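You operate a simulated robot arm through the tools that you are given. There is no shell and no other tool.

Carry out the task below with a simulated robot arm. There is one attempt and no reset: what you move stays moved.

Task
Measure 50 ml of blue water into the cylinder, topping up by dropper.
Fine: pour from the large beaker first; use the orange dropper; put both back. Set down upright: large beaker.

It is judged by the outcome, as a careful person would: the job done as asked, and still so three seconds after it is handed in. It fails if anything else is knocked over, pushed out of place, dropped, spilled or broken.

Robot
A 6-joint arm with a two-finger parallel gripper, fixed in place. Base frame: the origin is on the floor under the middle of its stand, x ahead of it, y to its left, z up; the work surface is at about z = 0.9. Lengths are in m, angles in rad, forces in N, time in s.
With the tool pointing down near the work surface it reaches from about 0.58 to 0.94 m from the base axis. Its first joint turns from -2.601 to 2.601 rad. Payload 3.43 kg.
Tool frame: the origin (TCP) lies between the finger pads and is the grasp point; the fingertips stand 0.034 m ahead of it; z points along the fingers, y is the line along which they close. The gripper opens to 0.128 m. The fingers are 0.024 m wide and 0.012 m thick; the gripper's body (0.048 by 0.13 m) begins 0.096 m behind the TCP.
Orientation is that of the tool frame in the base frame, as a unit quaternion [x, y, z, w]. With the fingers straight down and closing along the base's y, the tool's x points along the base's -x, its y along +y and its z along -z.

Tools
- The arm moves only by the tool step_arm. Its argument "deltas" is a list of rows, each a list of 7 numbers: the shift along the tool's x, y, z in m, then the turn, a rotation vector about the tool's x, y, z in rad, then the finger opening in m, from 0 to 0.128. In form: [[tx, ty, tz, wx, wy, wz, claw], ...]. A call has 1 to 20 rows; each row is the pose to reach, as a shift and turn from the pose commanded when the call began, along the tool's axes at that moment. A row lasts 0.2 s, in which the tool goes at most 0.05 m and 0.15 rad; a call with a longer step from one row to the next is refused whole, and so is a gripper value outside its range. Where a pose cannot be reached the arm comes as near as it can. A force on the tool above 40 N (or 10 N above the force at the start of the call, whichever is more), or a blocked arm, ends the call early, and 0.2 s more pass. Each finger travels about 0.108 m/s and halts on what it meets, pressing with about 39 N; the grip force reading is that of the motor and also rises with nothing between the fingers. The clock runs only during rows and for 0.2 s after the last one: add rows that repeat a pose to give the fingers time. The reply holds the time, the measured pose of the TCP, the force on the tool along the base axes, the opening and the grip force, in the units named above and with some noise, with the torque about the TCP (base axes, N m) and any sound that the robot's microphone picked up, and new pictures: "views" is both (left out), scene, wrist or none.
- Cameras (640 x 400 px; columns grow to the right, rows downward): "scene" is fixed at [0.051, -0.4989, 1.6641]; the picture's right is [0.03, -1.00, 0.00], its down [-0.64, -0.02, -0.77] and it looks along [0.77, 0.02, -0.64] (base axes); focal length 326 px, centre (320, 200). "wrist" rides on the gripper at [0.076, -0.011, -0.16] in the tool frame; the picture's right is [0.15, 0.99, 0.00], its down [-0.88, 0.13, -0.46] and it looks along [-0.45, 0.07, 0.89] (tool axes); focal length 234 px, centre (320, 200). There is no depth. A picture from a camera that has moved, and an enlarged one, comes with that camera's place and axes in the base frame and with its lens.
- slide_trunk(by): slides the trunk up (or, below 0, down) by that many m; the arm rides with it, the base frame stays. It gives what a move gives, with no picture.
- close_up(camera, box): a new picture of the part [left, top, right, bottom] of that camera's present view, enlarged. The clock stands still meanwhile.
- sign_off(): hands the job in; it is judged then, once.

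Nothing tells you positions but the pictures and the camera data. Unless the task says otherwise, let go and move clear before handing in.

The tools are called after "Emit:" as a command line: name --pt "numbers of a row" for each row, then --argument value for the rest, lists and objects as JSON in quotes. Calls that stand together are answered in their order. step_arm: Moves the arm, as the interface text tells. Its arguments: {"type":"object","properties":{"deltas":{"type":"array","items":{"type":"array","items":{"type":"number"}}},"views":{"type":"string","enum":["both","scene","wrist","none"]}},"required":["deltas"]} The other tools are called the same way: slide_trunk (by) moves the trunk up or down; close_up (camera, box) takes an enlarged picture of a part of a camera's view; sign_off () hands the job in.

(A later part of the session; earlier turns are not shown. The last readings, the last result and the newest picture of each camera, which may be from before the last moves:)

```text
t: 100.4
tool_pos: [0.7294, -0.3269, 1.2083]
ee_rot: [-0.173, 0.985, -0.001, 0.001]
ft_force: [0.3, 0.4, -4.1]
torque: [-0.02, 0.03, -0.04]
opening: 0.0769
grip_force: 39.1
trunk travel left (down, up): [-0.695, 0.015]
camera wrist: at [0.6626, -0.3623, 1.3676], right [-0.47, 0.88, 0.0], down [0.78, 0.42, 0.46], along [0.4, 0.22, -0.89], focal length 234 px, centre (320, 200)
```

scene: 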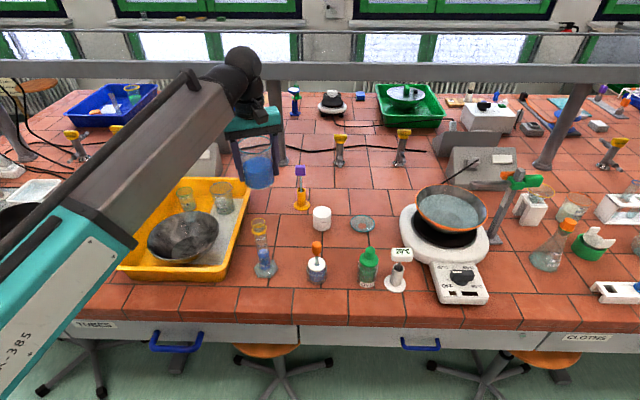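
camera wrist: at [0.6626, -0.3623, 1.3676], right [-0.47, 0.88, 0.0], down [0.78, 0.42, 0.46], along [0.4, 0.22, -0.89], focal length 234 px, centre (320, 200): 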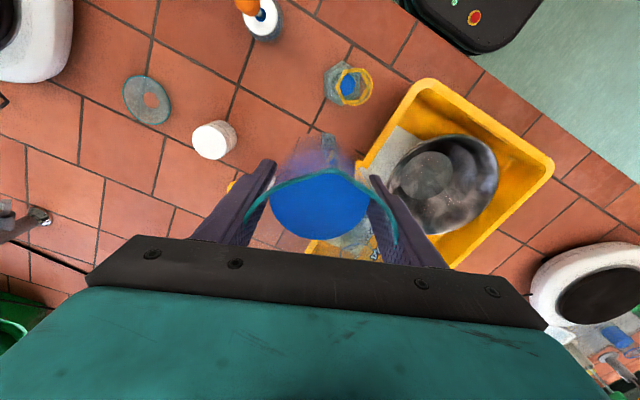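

The beaker is level and the pour is clean. I'll carry it back over its home spot, yawing back to the original heading.

Emit:
step_arm --pt "-0.003 -0.001 0 0 0 -0.03 0.04" --pt "-0.009 -0.004 0 0 0 -0.1 0.04" --pt "-0.017 -0.008 0 0 0 -0.2 0.04" --pt "-0.026 -0.013 0 0 0 -0.3 0.04" --pt "-0.035 -0.017 0 0 0 -0.41 0.04" --pt "-0.044 -0.021 0 0 0 -0.52 0.04" --pt "-0.053 -0.026 0 0 0 -0.63 0.04" --pt "-0.062 -0.03 0 0 0 -0.74 0.04" --pt "-0.071 -0.035 0 0 0 -0.85 0.04" --pt "-0.08 -0.039 0 0 0 -0.96 0.04" --pt "-0.088 -0.043 0 0 0 -1.06 0.04" --pt "-0.095 -0.046 0 0 0 -1.15 0.04" --pt "-0.099 -0.0485 0 0 0 -1.2 0.04" --pt "-0.1011 -0.0496 0 0 0 -1.222 0.04" --pt "-0.1011 -0.0496 0 0 0 -1.222 0.04" --views "wrist"

```text
t: 103.6
tool_pos: [0.8417, -0.3379, 1.2078]
ee_rot: [0.707, -0.707, 0.001, -0.001]
ft_force: [-0.2, -0.7, -4.3]
torque: [-0.02, 0.03, -0.01]
opening: 0.0768
grip_force: 38.9
trunk travel left (down, up): [-0.695, 0.015]
camera wrist: at [0.8536, -0.4135, 1.3681], right [-0.99, -0.15, 0.0], down [-0.13, 0.88, 0.46], along [-0.06, 0.45, -0.89], focal length 234 px, centre (320, 200)
```

wrist: 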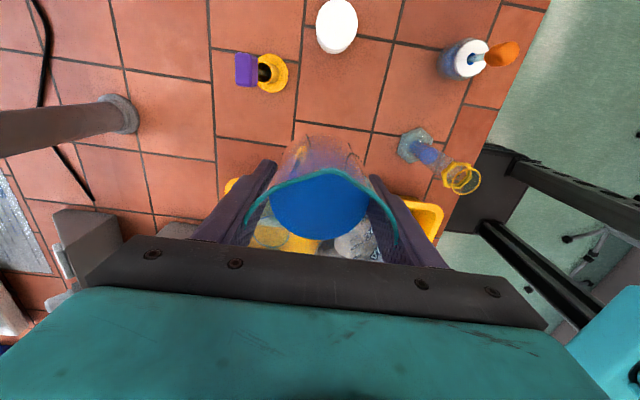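

Right over its home spot. I'll lower smoothly to just above the bench.

Emit:
step_arm --pt "0 0 0.004 0 0 0 0.04" --pt "0 0 0.012 0 0 0 0.04" --pt "0 0 0.025 0 0 0 0.04" --pt "0 0 0.041 0 0 0 0.04" --pt "0 0 0.057 0 0 0 0.04" --pt "0 0 0.073 0 0 0 0.04" --pt "0 0 0.089 0 0 0 0.04" --pt "0 0 0.105 0 0 0 0.04" --pt "0 0 0.121 0 0 0 0.04" --pt "0 0 0.137 0 0 0 0.04" --pt "0 0 0.153 0 0 0 0.04" --pt "0 0 0.169 0 0 0 0.04" --pt "0 0 0.185 0 0 0 0.04" --pt "0 0 0.201 0 0 0 0.04" --pt "0 0 0.217 0 0 0 0.04" --pt "0 0 0.231 0 0 0 0.04" --pt "0 0 0.243 0 0 0 0.04" --pt "0 0 0.252 0 0 0 0.04" --pt "0 0 0.256 0 0 0 0.04" --pt "0 0 0.256 0 0 0 0.04" --views "none"

Emit:
close_up --camera "scene" --box '[255, 180, 303, 240]'

```text
t: 107.8
tool_pos: [0.8408, -0.3393, 0.9523]
ee_rot: [-0.707, 0.707, 0.0, 0.0]
ft_force: [-0.2, -0.2, -4.3]
torque: [-0.02, -0.02, 0.0]
opening: 0.0768
grip_force: 38.8
trunk travel left (down, up): [-0.695, 0.015]
```

```text
6.67 times, centred on (279, 210) of scene
camera zoom: at [0.051, -0.4989, 1.6641], right [0.03, -1.0, 0.0], down [-0.64, -0.02, -0.77], along [0.77, 0.02, -0.64], focal length 2171 px, centre (593, 133)
```

zoom: 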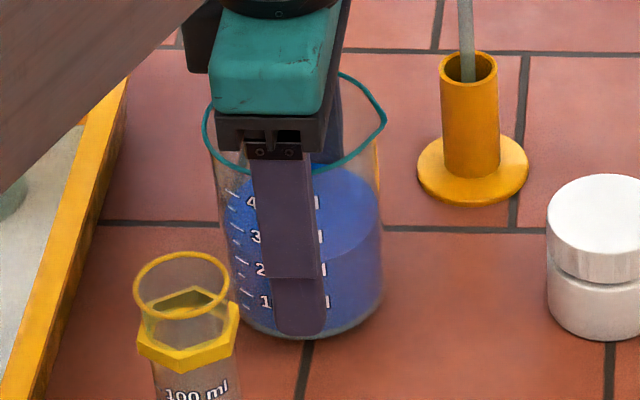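

Emit:
step_arm --pt "0 0 0.001 0 0 0 0.04" --pt "0 0 0.002 0 0 0 0.04" --pt "0 0 0.003 0 0 0 0.04" --pt "0 0 0.004 0 0 0 0.04" --pt "0 0 0.005 0 0 0 0.04" --pt "0 0 0.005 0 0 0 0.04" --views "none"

```text
t: 109.2
tool_pos: [0.8417, -0.3372, 0.9466]
ee_rot: [0.707, -0.707, 0.001, 0.0]
ft_force: [-0.7, 0.0, -3.4]
torque: [-0.03, -0.03, 0.0]
opening: 0.0768
grip_force: 39.0
trunk travel left (down, up): [-0.695, 0.015]
```

Emit:
step_arm --pt "0 0 0.001 0 0 0 0.04" --pt "0 0 0.0015 0 0 0 0.04" --pt "0 0 0.0015 0 0 0 0.04" --views "none"

```text
t: 110.0
tool_pos: [0.8411, -0.3374, 0.9465]
ee_rot: [0.708, -0.706, 0.002, -0.001]
ft_force: [2.9, -1.9, 4.1]
torque: [0.11, 0.18, 0.02]
opening: 0.0766
grip_force: 39.1
trunk travel left (down, up): [-0.695, 0.015]
```

The beaker is touching down, with the force now upward. I'll relieve slightly and open the fingers.

Emit:
step_arm --pt "0 0 -0.001 0 0 0 0.04" --pt "0 0 -0.001 0 0 0 0.075" --pt "0 0 -0.001 0 0 0 0.08" --pt "0 0 -0.001 0 0 0 0.09" --pt "0 0 -0.001 0 0 0 0.11" --pt "0 0 -0.001 0 0 0 0.128" --pt "0 0 -0.001 0 0 0 0.128" --views "wrist"

Emit:
close_up --camera "scene" --box '[255, 180, 303, 240]'

```text
t: 111.6
tool_pos: [0.8415, -0.3367, 0.946]
ee_rot: [-0.707, 0.707, -0.001, 0.001]
ft_force: [-0.3, 0.1, 1.0]
torque: [-0.02, -0.02, 0.03]
opening: 0.1281
grip_force: 0.1
trunk travel left (down, up): [-0.695, 0.015]
camera wrist: at [0.8535, -0.4134, 1.1071], right [-0.99, -0.15, 0.0], down [-0.13, 0.88, 0.45], along [-0.06, 0.45, -0.89], focal length 234 px, centre (320, 200)
```

wrist: 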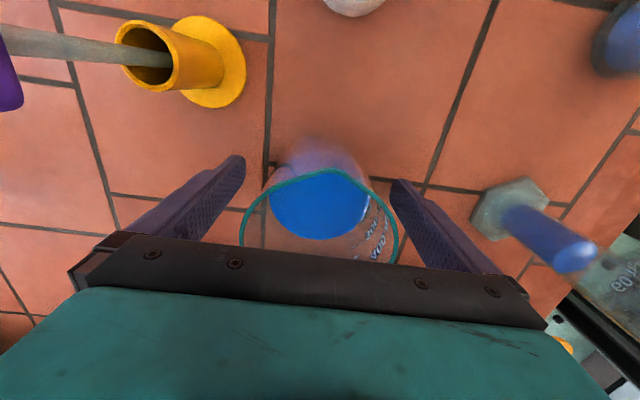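

```text
6.67 times, centred on (279, 210) of scene
camera zoom: at [0.051, -0.4989, 1.6641], right [0.03, -1.0, 0.0], down [-0.64, -0.02, -0.77], along [0.77, 0.02, -0.64], focal length 2171 px, centre (593, 133)
```

zoom: 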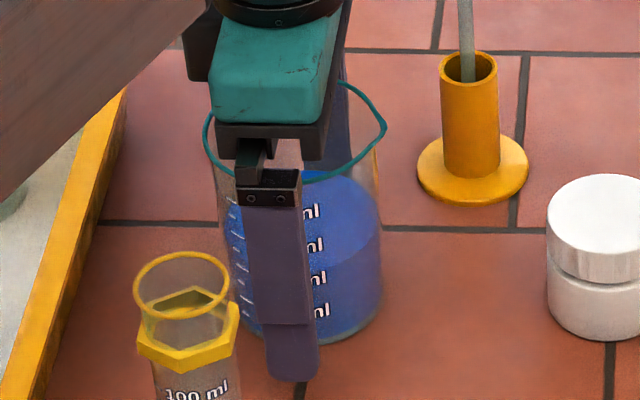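

The beaker is back and upright on its spot. I'll raise the gripper straight up, clear of it.

Emit:
step_arm --pt "0 0 -0.02 0 0 0 0.128" --pt "0 0 -0.05 0 0 0 0.128" --pt "0 0 -0.08 0 0 0 0.128" --pt "0 0 -0.11 0 0 0 0.128" --pt "0 0 -0.14 0 0 0 0.128" --pt "0 0 -0.17 0 0 0 0.128" --pt "0 0 -0.2 0 0 0 0.128" --pt "0 0 -0.23 0 0 0 0.128" --pt "0 0 -0.26 0 0 0 0.128" --pt "0 0 -0.28 0 0 0 0.128" --pt "0 0 -0.28 0 0 0 0.128"

Emit:
close_up --camera "scene" --box '[255, 180, 303, 240]'

Emit:
close_up --camera "wrist" --box '[380, 0, 520, 200]'

```text
t: 114.0
tool_pos: [0.8412, -0.3367, 1.2271]
ee_rot: [0.707, -0.707, 0.0, -0.001]
ft_force: [0.0, -0.5, -0.7]
torque: [0.02, 0.03, 0.03]
opening: 0.1279
grip_force: 0.2
trunk travel left (down, up): [-0.695, 0.015]
camera wrist: at [0.8529, -0.4128, 1.3871], right [-0.99, -0.15, 0.0], down [-0.13, 0.88, 0.46], along [-0.06, 0.45, -0.89], focal length 234 px, centre (320, 200)
```

scene: 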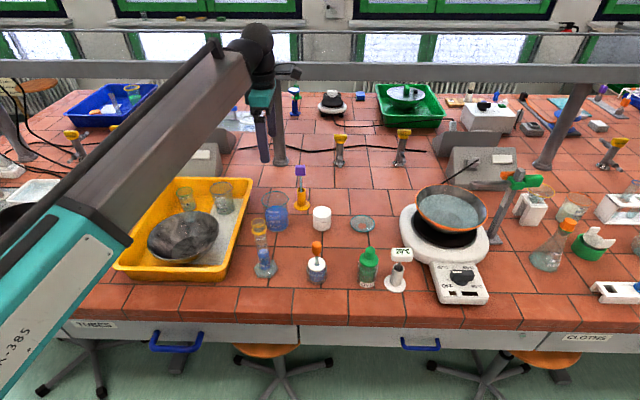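
wrist: 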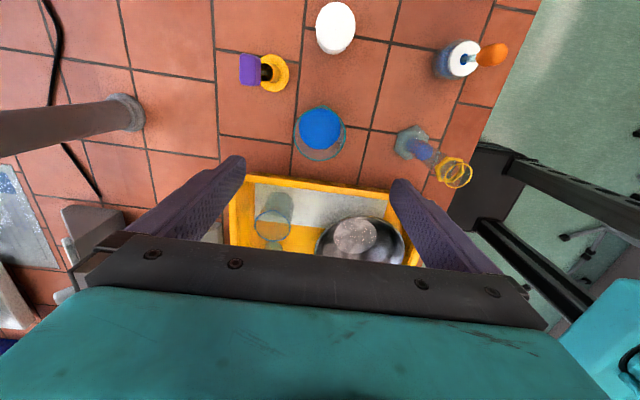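

```text
6.67 times, centred on (279, 210) of scene
camera zoom: at [0.051, -0.4989, 1.6641], right [0.03, -1.0, 0.0], down [-0.64, -0.02, -0.77], along [0.77, 0.02, -0.64], focal length 2171 px, centre (593, 133)
```

zoom: 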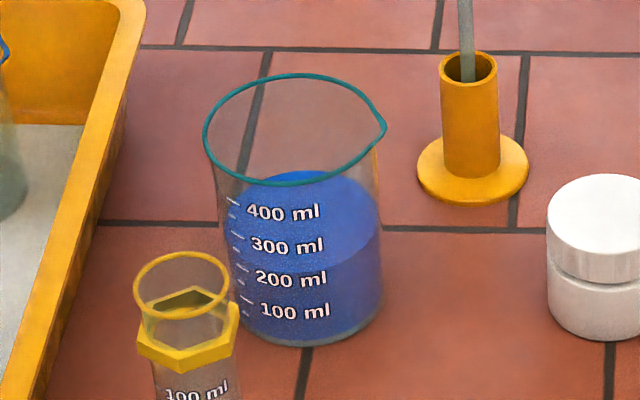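

```text
2.00 times, centred on (450, 100) of wrist
camera zoom: at [0.8529, -0.4128, 1.3871], right [-0.99, -0.15, 0.0], down [-0.13, 0.88, 0.46], along [-0.06, 0.45, -0.89], focal length 468 px, centre (60, 400)
```

zoom: 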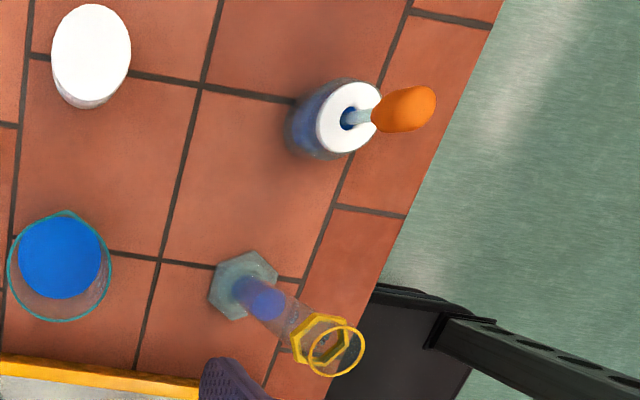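

The beaker is back in place, holding about 250 ml. Now I'll read the cylinder level carefully with the view unobstructed.

Emit:
close_up --camera "scene" --box '[255, 245, 275, 257.5]'

Emit:
close_up --camera "wrist" --box '[400, 120, 440, 165]'

```text
16.00 times, centred on (265, 251) of scene
camera zoom: at [0.051, -0.4989, 1.6641], right [0.03, -1.0, 0.0], down [-0.64, -0.02, -0.77], along [0.77, 0.02, -0.64], focal length 5210 px, centre (1200, -620)
```

zoom: 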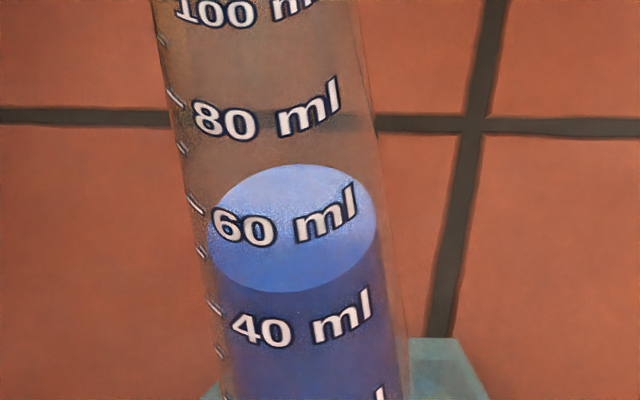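

```text
8.89 times, centred on (420, 142) of wrist
camera zoom: at [0.8529, -0.4128, 1.3871], right [-0.99, -0.15, 0.0], down [-0.13, 0.88, 0.46], along [-0.06, 0.45, -0.89], focal length 2082 px, centre (-569, 711)
```

zoom: 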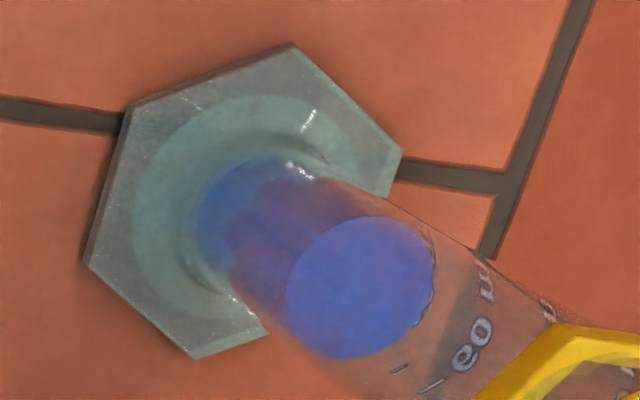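

By fitting the 40 and 60 ml graduation circles, I read about 46.0 ml (±0.5), so about 4 ml remains for the dropper. The dropper bottle is near (0.634, -0.477); I'll move above it with the fingers turned so the scene camera can see the bulb between them.

Emit:
step_arm --pt "0.005 0.007 0.001 0 0 0.04 0.12" --pt "0.016 0.024 0.003 0 0 0.12 0.11" --pt "0.029 0.043 0.006 0 0 0.22 0.1" --pt "0.042 0.062 0.008 0 0 0.32 0.09" --pt "0.055 0.081 0.011 0 0 0.42 0.08" --pt "0.068 0.1 0.013 0 0 0.52 0.07" --pt "0.081 0.119 0.016 0 0 0.62 0.07" --pt "0.094 0.138 0.018 0 0 0.72 0.07" --pt "0.107 0.157 0.021 0 0 0.82 0.07" --pt "0.119 0.176 0.023 0 0 0.92 0.07" --pt "0.131 0.194 0.026 0 0 1.0 0.07" --pt "0.138 0.204 0.027 0 0 1.04 0.07" --pt "0.14 0.207 0.027 0 0 1.047 0.07" --pt "0.14 0.207 0.027 0 0 1.047 0.07"

Emit:
close_up --camera "wrist" --box '[230, 50, 410, 250]'

```text
t: 117.0
tool_pos: [0.633, -0.4766, 1.1998]
ee_rot: [-0.258, 0.966, 0.0, 0.001]
ft_force: [-0.6, 0.1, 0.5]
torque: [-0.01, 0.02, 0.0]
opening: 0.07
grip_force: 0.1
trunk travel left (down, up): [-0.695, 0.015]
camera wrist: at [0.5745, -0.5249, 1.359], right [-0.62, 0.78, 0.0], down [0.7, 0.55, 0.46], along [0.36, 0.28, -0.89], focal length 234 px, centre (320, 200)
```

scene: 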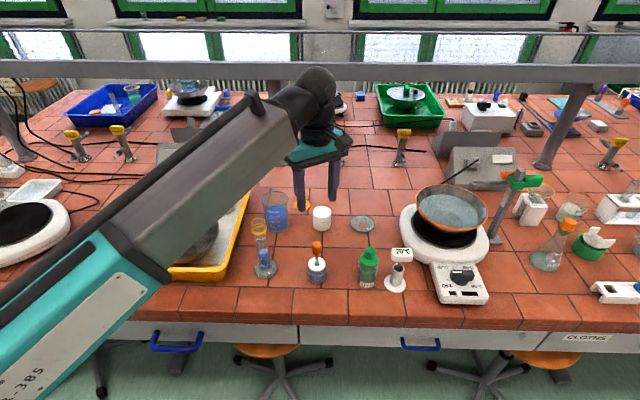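
wrist: 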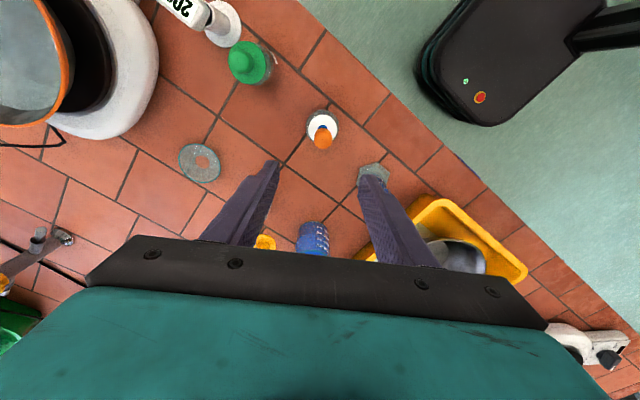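

```text
2.00 times, centred on (320, 150) of wrist
camera zoom: at [0.5745, -0.5249, 1.359], right [-0.62, 0.78, 0.0], down [0.7, 0.55, 0.46], along [0.36, 0.28, -0.89], focal length 468 px, centre (320, 300)
```

zoom: 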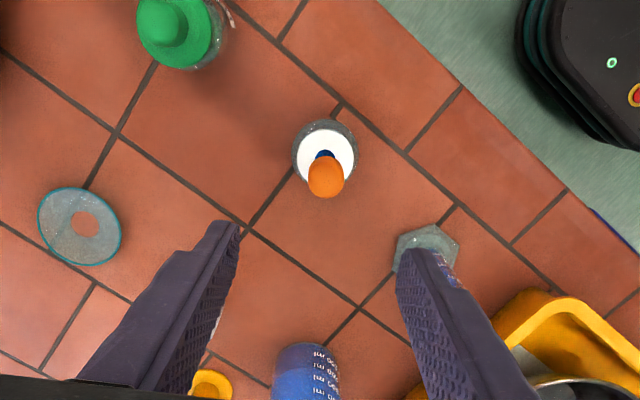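

The bottle's axis is at about (0.628, -0.477). I'll lower to just above the bulb and look again.

Emit:
step_arm --pt "0.002 0.001 0.02 0 0 0 0.07" --pt "0.004 0.002 0.045 0 0 0 0.07" --pt "0.0046 0.0021 0.07 0 0 0 0.07" --pt "0.0046 0.0021 0.09 0 0 0 0.07" --pt "0.0046 0.0021 0.1 0 0 0 0.07" --pt "0.0046 0.0021 0.1 0 0 0 0.07" --views "wrist"

Emit:
close_up --camera "wrist" --box '[270, 80, 380, 200]'

Emit:
close_up --camera "scene" --box '[285, 190, 355, 290]'

```text
t: 118.4
tool_pos: [0.6298, -0.4782, 1.099]
ee_rot: [-0.259, 0.966, 0.0, 0.001]
ft_force: [0.1, -0.2, -0.3]
torque: [0.0, 0.01, 0.04]
opening: 0.0699
grip_force: 0.0
trunk travel left (down, up): [-0.695, 0.015]
camera wrist: at [0.5693, -0.525, 1.2587], right [-0.62, 0.78, 0.0], down [0.7, 0.55, 0.46], along [0.36, 0.28, -0.89], focal length 234 px, centre (320, 200)
```

wrist: 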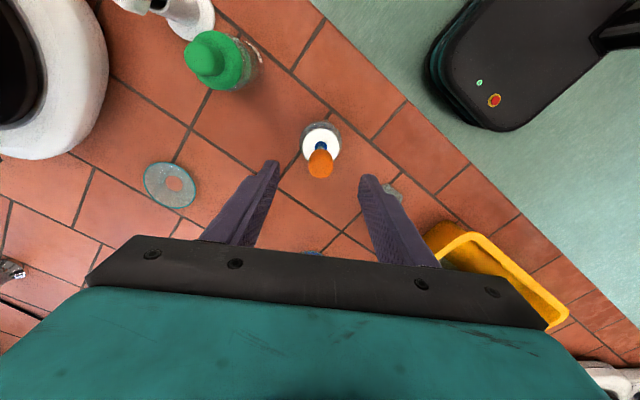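

```text
3.33 times, centred on (325, 140) of wrist
camera zoom: at [0.5693, -0.525, 1.2587], right [-0.62, 0.78, 0.0], down [0.7, 0.55, 0.46], along [0.36, 0.28, -0.89], focal length 781 px, centre (303, 400)
```

zoom: 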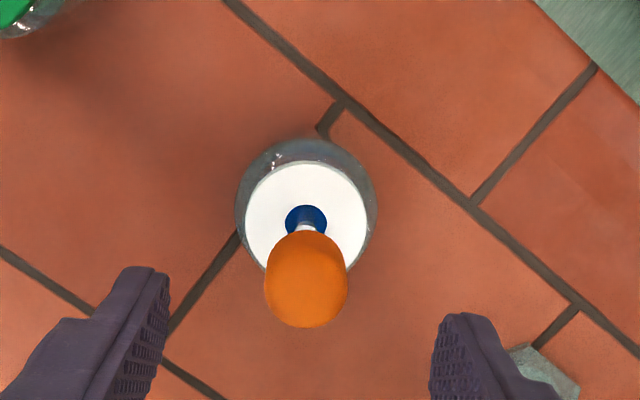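

```text
4.00 times, centred on (320, 240) of scene
camera zoom: at [0.051, -0.4989, 1.6641], right [0.03, -1.0, 0.0], down [-0.64, -0.02, -0.77], along [0.77, 0.02, -0.64], focal length 1303 px, centre (320, 40)
```

zoom: 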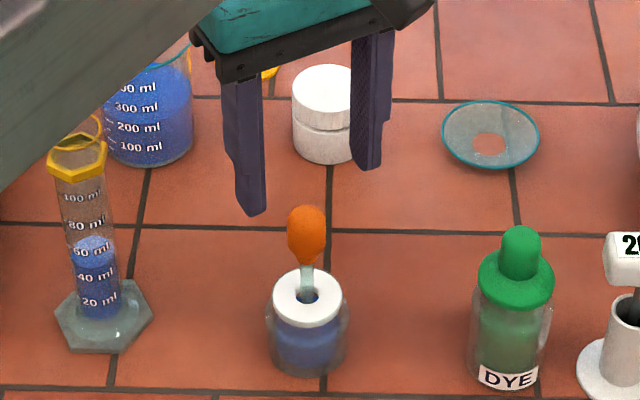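

The bulb (z ≈ 0.99–1.046) is nearly centred between the fingers. I'll lower so the pads are at its widest part, then approach it with the fingers gradually.

Emit:
step_arm --pt "0.001 0.001 0.02 0 0 0 0.07" --pt "0.001 0.001 0.04 0 0 0 0.07" --pt "0.001 0.001 0.06 0 0 0 0.065" --pt "0.001 0.001 0.074 0 0 0 0.06" --pt "0.001 0.001 0.079 0 0 0 0.05" --pt "0.001 0.001 0.079 0 0 0 0.045" --views "wrist"

Emit:
close_up --camera "wrist" --box '[270, 80, 380, 250]'

Emit:
close_up --camera "scene" --box '[285, 210, 350, 290]'

```text
t: 119.8
tool_pos: [0.6273, -0.4771, 1.0198]
ee_rot: [-0.259, 0.966, -0.001, 0.001]
ft_force: [-0.5, -0.8, -0.9]
torque: [-0.02, 0.0, -0.01]
opening: 0.0451
grip_force: 0.1
trunk travel left (down, up): [-0.695, 0.015]
camera wrist: at [0.5687, -0.5258, 1.1797], right [-0.62, 0.78, 0.0], down [0.7, 0.55, 0.46], along [0.36, 0.28, -0.89], focal length 234 px, centre (320, 200)
```

wrist: 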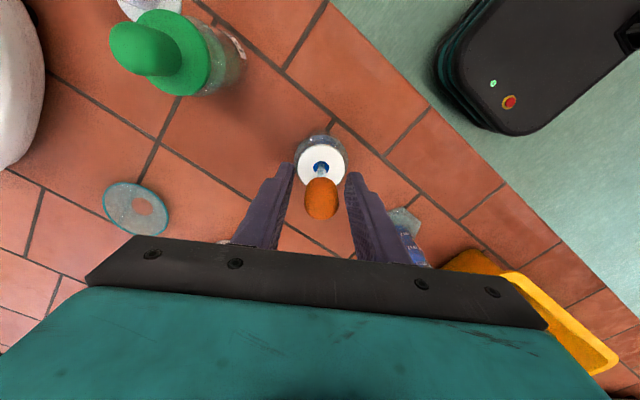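

```text
2.35 times, centred on (325, 165) of wrist
camera zoom: at [0.5687, -0.5258, 1.1797], right [-0.62, 0.78, 0.0], down [0.7, 0.55, 0.46], along [0.36, 0.28, -0.89], focal length 551 px, centre (308, 282)
```

zoom: 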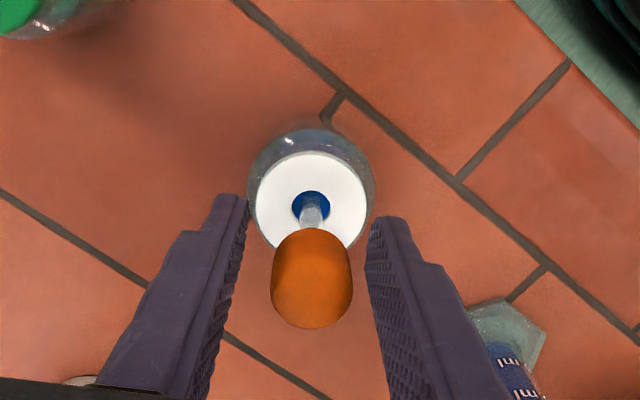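

```text
5.00 times, centred on (318, 250) of scene
camera zoom: at [0.051, -0.4989, 1.6641], right [0.03, -1.0, 0.0], down [-0.64, -0.02, -0.77], along [0.77, 0.02, -0.64], focal length 1628 px, centre (332, -50)
```

zoom: 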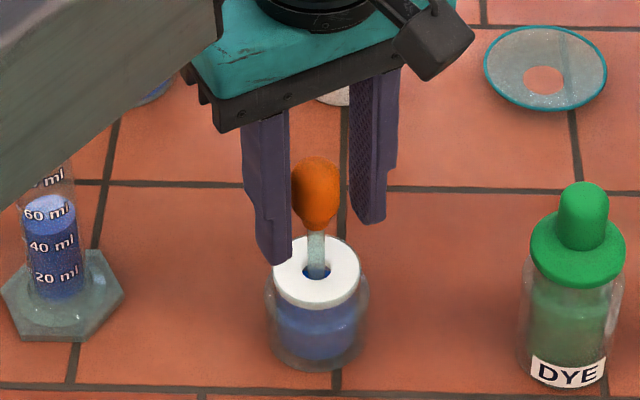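

The bulb is between the pads, offset by about 1.5 mm; I'll correct that and close in small steps to find first contact.

Emit:
step_arm --pt "0 0.0015 0 0 0 0 0.04" --pt "0 0.0015 0 0 0 0 0.034" --pt "0 0.0015 0 0 0 0 0.03" --pt "0 0.0015 0 0 0 0 0.028" --pt "0 0.0015 0 0 0 0 0.028" --views "none"

Emit:
close_up --camera "scene" --box '[295, 220, 340, 290]'

```text
t: 121.0
tool_pos: [0.6264, -0.4762, 1.02]
ee_rot: [-0.259, 0.966, 0.0, 0.001]
ft_force: [-0.5, -0.4, 0.2]
torque: [0.01, -0.04, -0.01]
opening: 0.0278
grip_force: 0.1
trunk travel left (down, up): [-0.695, 0.015]
```

```text
5.71 times, centred on (318, 255) of scene
camera zoom: at [0.051, -0.4989, 1.6641], right [0.03, -1.0, 0.0], down [-0.64, -0.02, -0.77], along [0.77, 0.02, -0.64], focal length 1861 px, centre (334, -114)
```

zoom: 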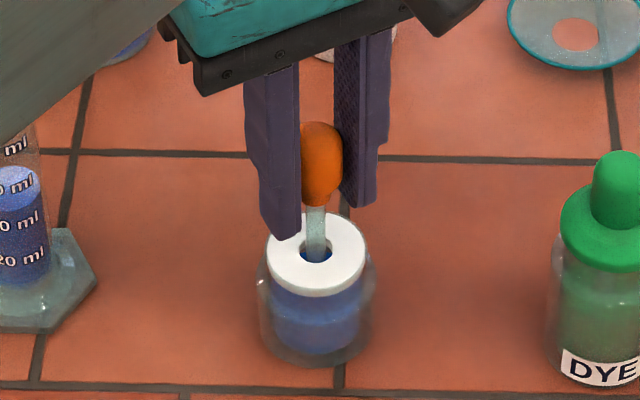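

No contact yet at 27.8 mm. I'll close further in 1 mm steps.

Emit:
step_arm --pt "0 0 0 0 0 0 0.027" --pt "0 0 0 0 0 0 0.026" --pt "0 0 0 0 0 0 0.026" --views "none"

Emit:
step_arm --pt "0 0 0 0 0 0 0.025" --pt "0 0 0 0 0 0 0.024" --pt "0 0 0 0 0 0 0.024" --views "none"

```text
t: 121.8
tool_pos: [0.6267, -0.4774, 1.02]
ee_rot: [-0.259, 0.966, -0.001, 0.001]
ft_force: [-0.6, -1.0, -0.3]
torque: [0.0, -0.02, -0.01]
opening: 0.0257
grip_force: 0.0
trunk travel left (down, up): [-0.695, 0.015]
```

```text
t: 122.6
tool_pos: [0.6277, -0.4771, 1.0196]
ee_rot: [-0.259, 0.966, -0.001, 0.001]
ft_force: [-0.2, -0.1, 0.7]
torque: [-0.04, 0.0, 0.03]
opening: 0.0248
grip_force: 8.4
trunk travel left (down, up): [-0.695, 0.015]
```

Contact at 24.8 mm with a light 8 N grip. With the tip in the bottle liquid, I'll squeeze further to see how the bulb responds.

Emit:
step_arm --pt "0 0 0 0 0 0 0.022" --pt "0 0 0 0 0 0 0.02" --pt "0 0 0 0 0 0 0.02" --views "none"

Emit:
close_up --camera "scene" --box '[295, 220, 340, 290]'

```text
t: 123.4
tool_pos: [0.6266, -0.4765, 1.0216]
ee_rot: [-0.259, 0.966, -0.001, 0.001]
ft_force: [0.1, -0.3, -0.4]
torque: [-0.04, 0.0, 0.01]
opening: 0.0236
grip_force: 39.4
trunk travel left (down, up): [-0.695, 0.015]
```

```text
5.71 times, centred on (318, 255) of scene
camera zoom: at [0.051, -0.4989, 1.6641], right [0.03, -1.0, 0.0], down [-0.64, -0.02, -0.77], along [0.77, 0.02, -0.64], focal length 1861 px, centre (334, -114)
```

zoom: 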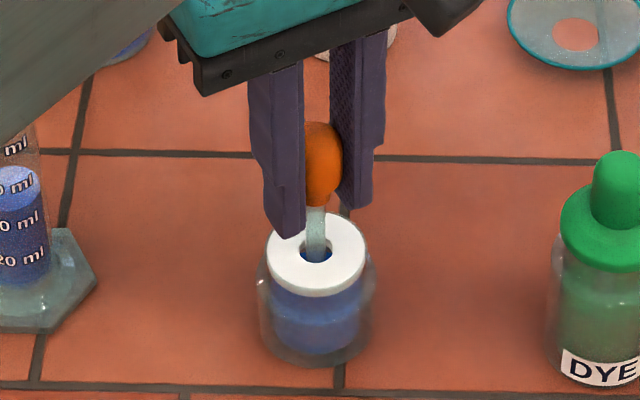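

The bulb yields from 24.8 to 23.6 mm under the full 39 N. I'll now relax to a light hold while the tip is still submerged so it draws liquid.

Emit:
step_arm --pt "0 0 0 0 0 0 0.02" --pt "0 0 0 0 0 0 0.02" --pt "0 0 0 0 0 0 0.022" --pt "0 0 0 0 0 0 0.0235" --pt "0 0 0 0 0 0 0.0243" --pt "0 0 0 0 0 0 0.0243" --pt "0 0 0 0 0 0 0.0243" --pt "0 0 0 0 0 0 0.0243" --pt "0 0 0 0 0 0 0.0243" --pt "0 0 0 0 0 0 0.0243" --views "none"

Emit:
close_up --camera "scene" --box '[300, 235, 335, 290]'

```text
t: 125.6
tool_pos: [0.6269, -0.4765, 1.0199]
ee_rot: [-0.259, 0.966, -0.001, 0.002]
ft_force: [-0.2, -0.1, -0.8]
torque: [0.02, 0.0, -0.01]
opening: 0.0252
grip_force: 0.9
trunk travel left (down, up): [-0.695, 0.015]
```

```text
7.27 times, centred on (318, 262) of scene
camera zoom: at [0.051, -0.4989, 1.6641], right [0.03, -1.0, 0.0], down [-0.64, -0.02, -0.77], along [0.77, 0.02, -0.64], focal length 2368 px, centre (338, -254)
```

zoom: 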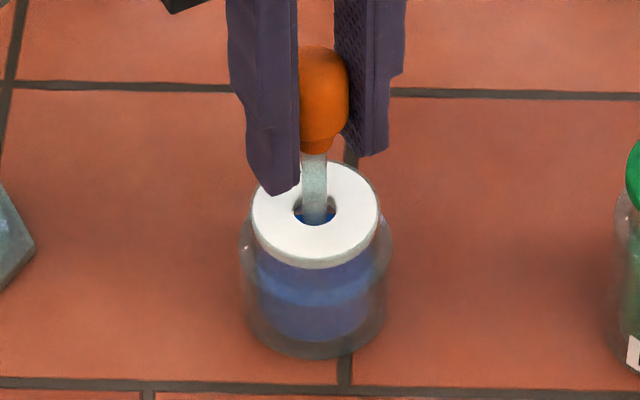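

It relaxed to a very light touch. I'll take a slightly firmer hold, similar to the first contact grip, and lift slowly, checking that the dropper comes along.

Emit:
step_arm --pt "0 0 0 0 0 0 0.024" --pt "0 0 0 0 0 0 0.024" --pt "0 0 -0.003 0 0 0 0.024" --pt "0 0 -0.008 0 0 0 0.024" --pt "0 0 -0.014 0 0 0 0.024" --pt "0 0 -0.02 0 0 0 0.024" --pt "0 0 -0.02 0 0 0 0.024" --views "wrist"

Emit:
close_up --camera "scene" --box '[295, 215, 340, 290]'

```text
t: 127.2
tool_pos: [0.6268, -0.4757, 1.041]
ee_rot: [-0.258, 0.966, -0.001, 0.001]
ft_force: [0.2, 0.4, -0.3]
torque: [0.04, 0.0, -0.01]
opening: 0.0251
grip_force: 0.6
trunk travel left (down, up): [-0.695, 0.015]
camera wrist: at [0.5678, -0.524, 1.2003], right [-0.62, 0.78, 0.0], down [0.7, 0.55, 0.46], along [0.36, 0.28, -0.89], focal length 234 px, centre (320, 200)
```

wrist: 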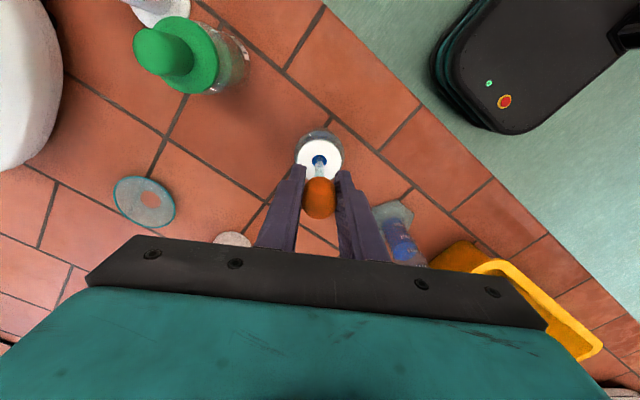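

```text
5.33 times, centred on (318, 252) of scene
camera zoom: at [0.051, -0.4989, 1.6641], right [0.03, -1.0, 0.0], down [-0.64, -0.02, -0.77], along [0.77, 0.02, -0.64], focal length 1737 px, centre (333, -80)
```

zoom: 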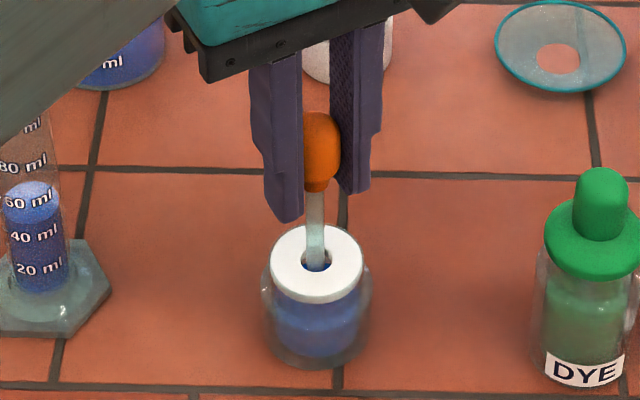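

The dropper is coming up with the gripper, but the grip reads very light. I'll tighten slightly while the tip is still inside the bottle.

Emit:
step_arm --pt "0 0 0 0 0 0 0.0238" --pt "0 0 0 0 0 0 0.0237" --pt "0 0 0 0 0 0 0.0237" --views "none"

```text
t: 128.0
tool_pos: [0.626, -0.4766, 1.0407]
ee_rot: [-0.259, 0.966, 0.0, 0.002]
ft_force: [1.0, 0.5, 0.8]
torque: [-0.03, -0.03, 0.01]
opening: 0.0245
grip_force: 0.8
trunk travel left (down, up): [-0.695, 0.015]
```

Emit:
step_arm --pt "0 0 0 0 0 0 0.0234" --pt "0 0 0 0 0 0 0.0234" --pt "0 0 0 0 0 0 0.0234" --views "none"

Emit:
close_up --camera "scene" --box '[295, 215, 340, 290]'

```text
t: 128.8
tool_pos: [0.6263, -0.4755, 1.0405]
ee_rot: [-0.259, 0.966, -0.001, 0.001]
ft_force: [0.0, 1.0, 0.8]
torque: [0.01, 0.0, 0.02]
opening: 0.0247
grip_force: 0.7
trunk travel left (down, up): [-0.695, 0.015]
```

```text
5.33 times, centred on (318, 252) of scene
camera zoom: at [0.051, -0.4989, 1.6641], right [0.03, -1.0, 0.0], down [-0.64, -0.02, -0.77], along [0.77, 0.02, -0.64], focal length 1737 px, centre (333, -80)
```

zoom: 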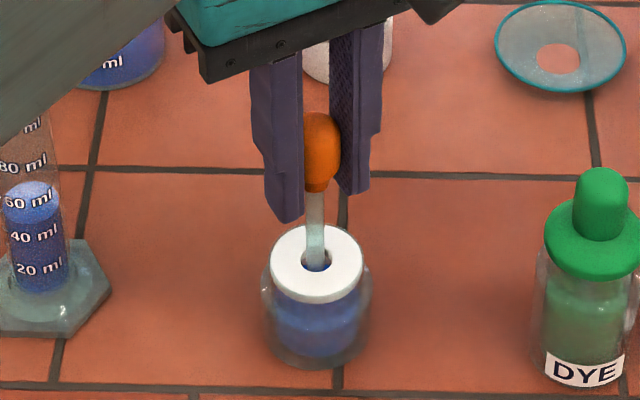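

Emit:
step_arm --pt "0 0 0 0 0 0 0.023" --pt "0 0 0 0 0 0 0.023" --pt "0 0 0 0 0 0 0.023" --views "none"

Emit:
step_arm --pt "0 0 0 0 0 0 0.0225" --pt "0 0 0 0 0 0 0.0225" --pt "0 0 0 0 0 0 0.0225" --views "none"

```text
t: 129.6
tool_pos: [0.6274, -0.4758, 1.0399]
ee_rot: [-0.259, 0.966, 0.0, 0.0]
ft_force: [-0.6, 0.3, 1.3]
torque: [0.0, 0.03, 0.0]
opening: 0.0242
grip_force: 1.6
trunk travel left (down, up): [-0.695, 0.015]
```

```text
t: 130.4
tool_pos: [0.627, -0.4766, 1.0409]
ee_rot: [-0.259, 0.966, 0.0, 0.001]
ft_force: [0.5, 0.8, -0.7]
torque: [-0.03, -0.02, -0.02]
opening: 0.024
grip_force: 1.3
trunk travel left (down, up): [-0.695, 0.015]
```

The grip readings settle low, but the dropper is being carried. I'll lift it further to see the stem and whether it holds liquid, keeping it directly above the bottle.

Emit:
step_arm --pt "0 0 -0.005 0 0 0 0.0225" --pt "0 0 -0.015 0 0 0 0.0225" --pt "0 0 -0.028 0 0 0 0.0225" --pt "0 0 -0.042 0 0 0 0.0225" --pt "0 0 -0.056 0 0 0 0.0225" --pt "0 0 -0.066 0 0 0 0.0225" --pt "0 0 -0.07 0 0 0 0.0225" --pt "0 0 -0.07 0 0 0 0.0225"

Emit:
close_up --camera "scene" --box '[295, 190, 340, 290]'

Emit:
close_up --camera "scene" --box '[305, 225, 330, 265]'

```text
t: 132.2
tool_pos: [0.6275, -0.4763, 1.111]
ee_rot: [-0.26, 0.966, 0.0, 0.001]
ft_force: [0.1, -0.9, -0.2]
torque: [0.0, -0.03, -0.01]
opening: 0.0242
grip_force: 1.1
trunk travel left (down, up): [-0.695, 0.015]
camera wrist: at [0.5677, -0.5243, 1.2702], right [-0.62, 0.78, 0.0], down [0.7, 0.55, 0.46], along [0.36, 0.28, -0.89], focal length 234 px, centre (320, 200)
```

scene: 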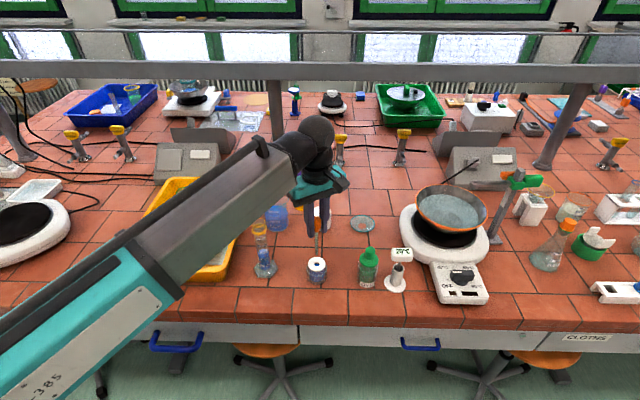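
wrist: 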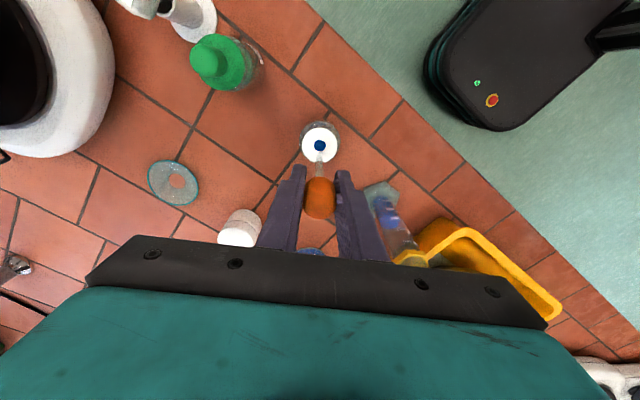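

```text
4.00 times, centred on (318, 240) of scene
camera zoom: at [0.051, -0.4989, 1.6641], right [0.03, -1.0, 0.0], down [-0.64, -0.02, -0.77], along [0.77, 0.02, -0.64], focal length 1303 px, centre (330, 40)
```

zoom: 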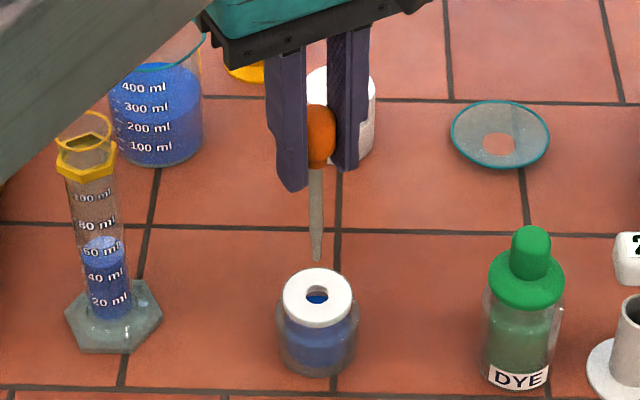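

```text
10.00 times, centred on (318, 245) of scene
camera zoom: at [0.051, -0.4989, 1.6641], right [0.03, -1.0, 0.0], down [-0.64, -0.02, -0.77], along [0.77, 0.02, -0.64], focal length 3256 px, centre (345, -250)
```

zoom: 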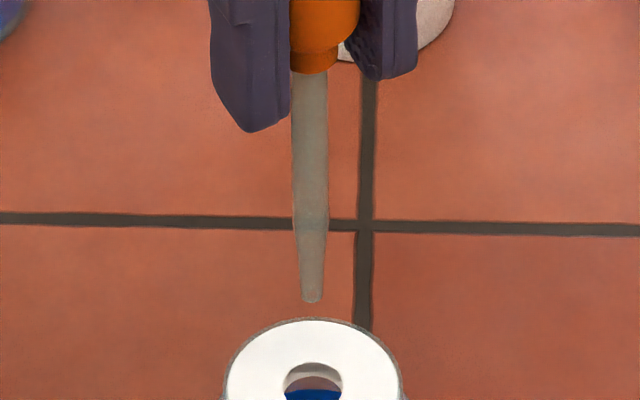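

The dropper is out but the stem is empty, so tightening while submerged probably pushed the liquid back out. I'll lower it back in, squeeze fully for longer, then relax to the lightest hold that still carries it.

Emit:
step_arm --pt "0 0 0.005 0 0 0 0.0225" --pt "0 0 0.02 0 0 0 0.0225" --pt "0 0 0.035 0 0 0 0.0225" --pt "0 0 0.05 0 0 0 0.0225" --pt "0 0 0.065 0 0 0 0.0225" --pt "0 0 0.078 0 0 0 0.0225" --pt "0 0 0.086 0 0 0 0.0225" --pt "0 0 0.086 0 0 0 0.0225" --views "none"

Emit:
step_arm --pt "0 0 0 0 0 0 0.02" --pt "0 0 0 0 0 0 0.016" --pt "0 0 0 0 0 0 0.012" --pt "0 0 0 0 0 0 0.012" --pt "0 0 0 0 0 0 0.012" --views "none"

Emit:
close_up --camera "scene" --box '[295, 215, 340, 290]'

```text
t: 134.0
tool_pos: [0.628, -0.4755, 1.0249]
ee_rot: [-0.259, 0.966, -0.002, 0.002]
ft_force: [0.2, -0.6, -0.4]
torque: [0.0, -0.03, 0.0]
opening: 0.0244
grip_force: 18.1
trunk travel left (down, up): [-0.695, 0.015]
```

```text
t: 135.2
tool_pos: [0.6276, -0.4771, 1.0257]
ee_rot: [-0.26, 0.966, -0.001, 0.002]
ft_force: [-0.5, 0.4, -0.3]
torque: [-0.02, 0.0, 0.0]
opening: 0.0237
grip_force: 39.2
trunk travel left (down, up): [-0.695, 0.015]
```

```text
5.33 times, centred on (318, 252) of scene
camera zoom: at [0.051, -0.4989, 1.6641], right [0.03, -1.0, 0.0], down [-0.64, -0.02, -0.77], along [0.77, 0.02, -0.64], focal length 1737 px, centre (333, -80)
```

zoom: 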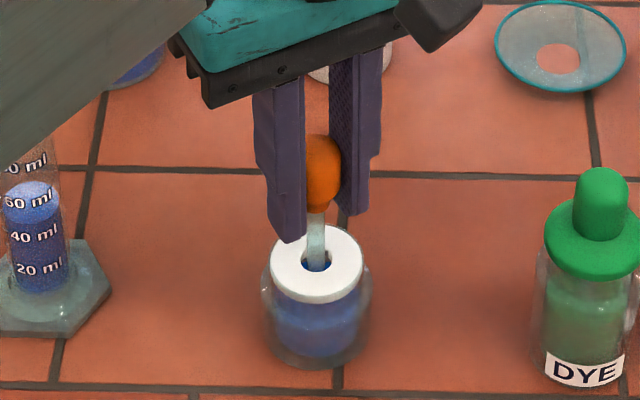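

The bulb is fully squeezed, with the opening saturating at 23.7 mm. I'll settle the dropper on the bottle bottom, release the bulb fully so it can fill, and look.

Emit:
step_arm --pt "0 0 0.002 0 0 0 0.012" --pt "0 0 0.004 0 0 0 0.012" --pt "0 0 0.0045 0 0 0 0.012" --pt "0 0 0.0045 0 0 0 0.022" --pt "0 0 0.0045 0 0 0 0.025" --pt "0 0 0.0045 0 0 0 0.027" --pt "0 0 0.0045 0 0 0 0.027" --pt "0 0 0.0045 0 0 0 0.027" --pt "0 0 0.0045 0 0 0 0.027" --pt "0 0 0.0045 0 0 0 0.027" --pt "0 0 0.0045 0 0 0 0.027" --views "none"

Emit:
close_up --camera "scene" --box '[300, 230, 335, 285]'

Emit:
close_up --camera "wrist" --box '[280, 100, 360, 230]'

```text
t: 137.6
tool_pos: [0.6275, -0.476, 1.0197]
ee_rot: [-0.259, 0.966, 0.0, 0.001]
ft_force: [0.0, 0.6, -0.7]
torque: [0.0, -0.01, 0.0]
opening: 0.0273
grip_force: 0.0
trunk travel left (down, up): [-0.695, 0.015]
```

```text
7.27 times, centred on (318, 258) of scene
camera zoom: at [0.051, -0.4989, 1.6641], right [0.03, -1.0, 0.0], down [-0.64, -0.02, -0.77], along [0.77, 0.02, -0.64], focal length 2368 px, centre (338, -218)
```

zoom: 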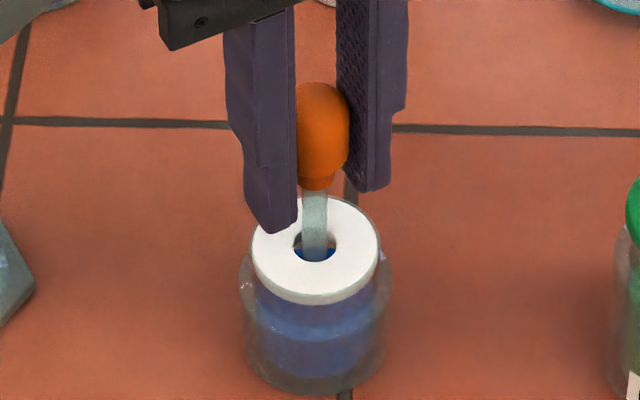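

```text
3.08 times, centred on (320, 165) of wrist
camera zoom: at [0.5677, -0.5243, 1.1799], right [-0.62, 0.78, 0.0], down [0.7, 0.55, 0.46], along [0.36, 0.28, -0.89], focal length 720 px, centre (320, 308)
```

zoom: 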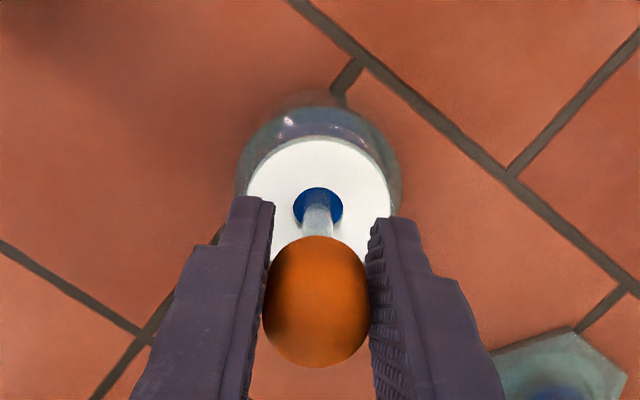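

The bulb is released and the dropper stands by itself. I'll re-grip as lightly as possible and lift to check whether the stem is filled.

Emit:
step_arm --pt "0 0 0 0 0 0 0.026" --pt "0 0 0 0 0 0 0.025" --pt "0 0 0 0 0 0 0.0243" --pt "0 0 0 0 0 0 0.0243" --pt "0 0 0 0 0 0 0.0243" --views "none"

Emit:
step_arm --pt "0 0 -0.003 0 0 0 0.0243" --pt "0 0 -0.008 0 0 0 0.0243" --pt "0 0 -0.015 0 0 0 0.0243" --pt "0 0 -0.025 0 0 0 0.0243" --pt "0 0 -0.035 0 0 0 0.0243" --pt "0 0 -0.045 0 0 0 0.0243" --pt "0 0 -0.055 0 0 0 0.0243" --pt "0 0 -0.06 0 0 0 0.0243" --pt "0 0 -0.06 0 0 0 0.0243" --views "none"

Emit:
close_up --camera "scene" --box '[300, 220, 335, 280]'

```text
t: 138.8
tool_pos: [0.6273, -0.4764, 1.021]
ee_rot: [-0.258, 0.966, -0.001, 0.001]
ft_force: [-0.4, 0.2, 0.7]
torque: [-0.04, 0.02, 0.01]
opening: 0.0251
grip_force: 0.9
trunk travel left (down, up): [-0.695, 0.015]
```

```text
t: 140.8
tool_pos: [0.6254, -0.478, 1.0804]
ee_rot: [-0.259, 0.966, 0.0, 0.001]
ft_force: [0.2, 0.2, 0.0]
torque: [0.01, -0.01, 0.01]
opening: 0.0248
grip_force: 0.6
trunk travel left (down, up): [-0.695, 0.015]
```

```text
6.67 times, centred on (318, 250) of scene
camera zoom: at [0.051, -0.4989, 1.6641], right [0.03, -1.0, 0.0], down [-0.64, -0.02, -0.77], along [0.77, 0.02, -0.64], focal length 2171 px, centre (337, -133)
```

zoom: 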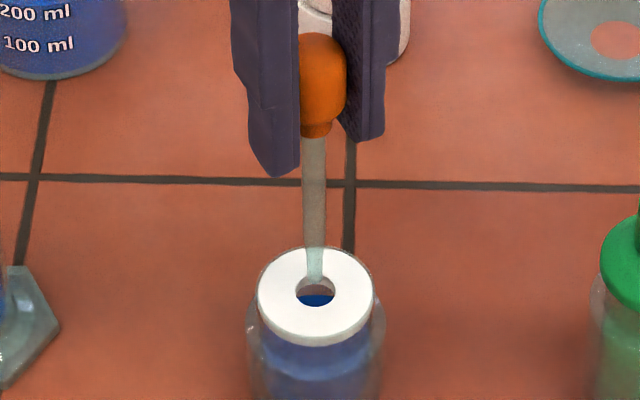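

Emit:
close_up --camera "scene" --box '[309, 238, 327, 270]'

Emit:
close_up --camera "wrist" --box '[290, 110, 350, 230]'

```text
12.50 times, centred on (318, 254) of scene
camera zoom: at [0.051, -0.4989, 1.6641], right [0.03, -1.0, 0.0], down [-0.64, -0.02, -0.77], along [0.77, 0.02, -0.64], focal length 4070 px, centre (345, -475)
```

zoom: 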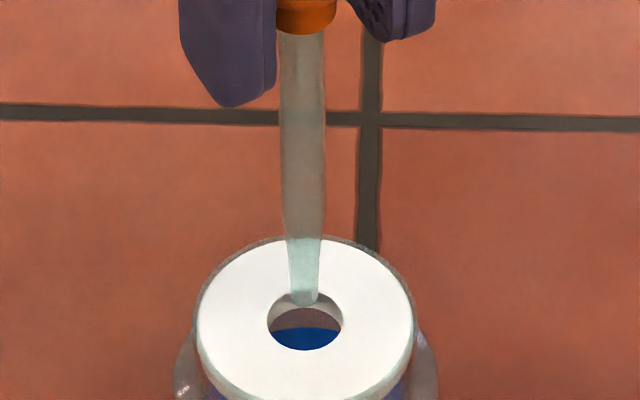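

```text
3.33 times, centred on (320, 170) of wrist
camera zoom: at [0.5679, -0.5243, 1.2396], right [-0.62, 0.78, 0.0], down [0.7, 0.55, 0.46], along [0.36, 0.28, -0.89], focal length 781 px, centre (320, 300)
```

zoom: 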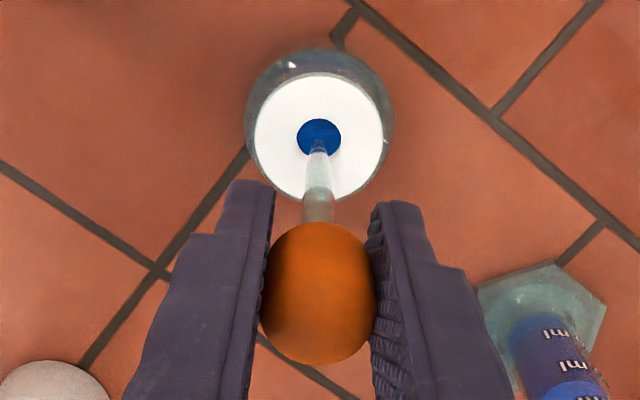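

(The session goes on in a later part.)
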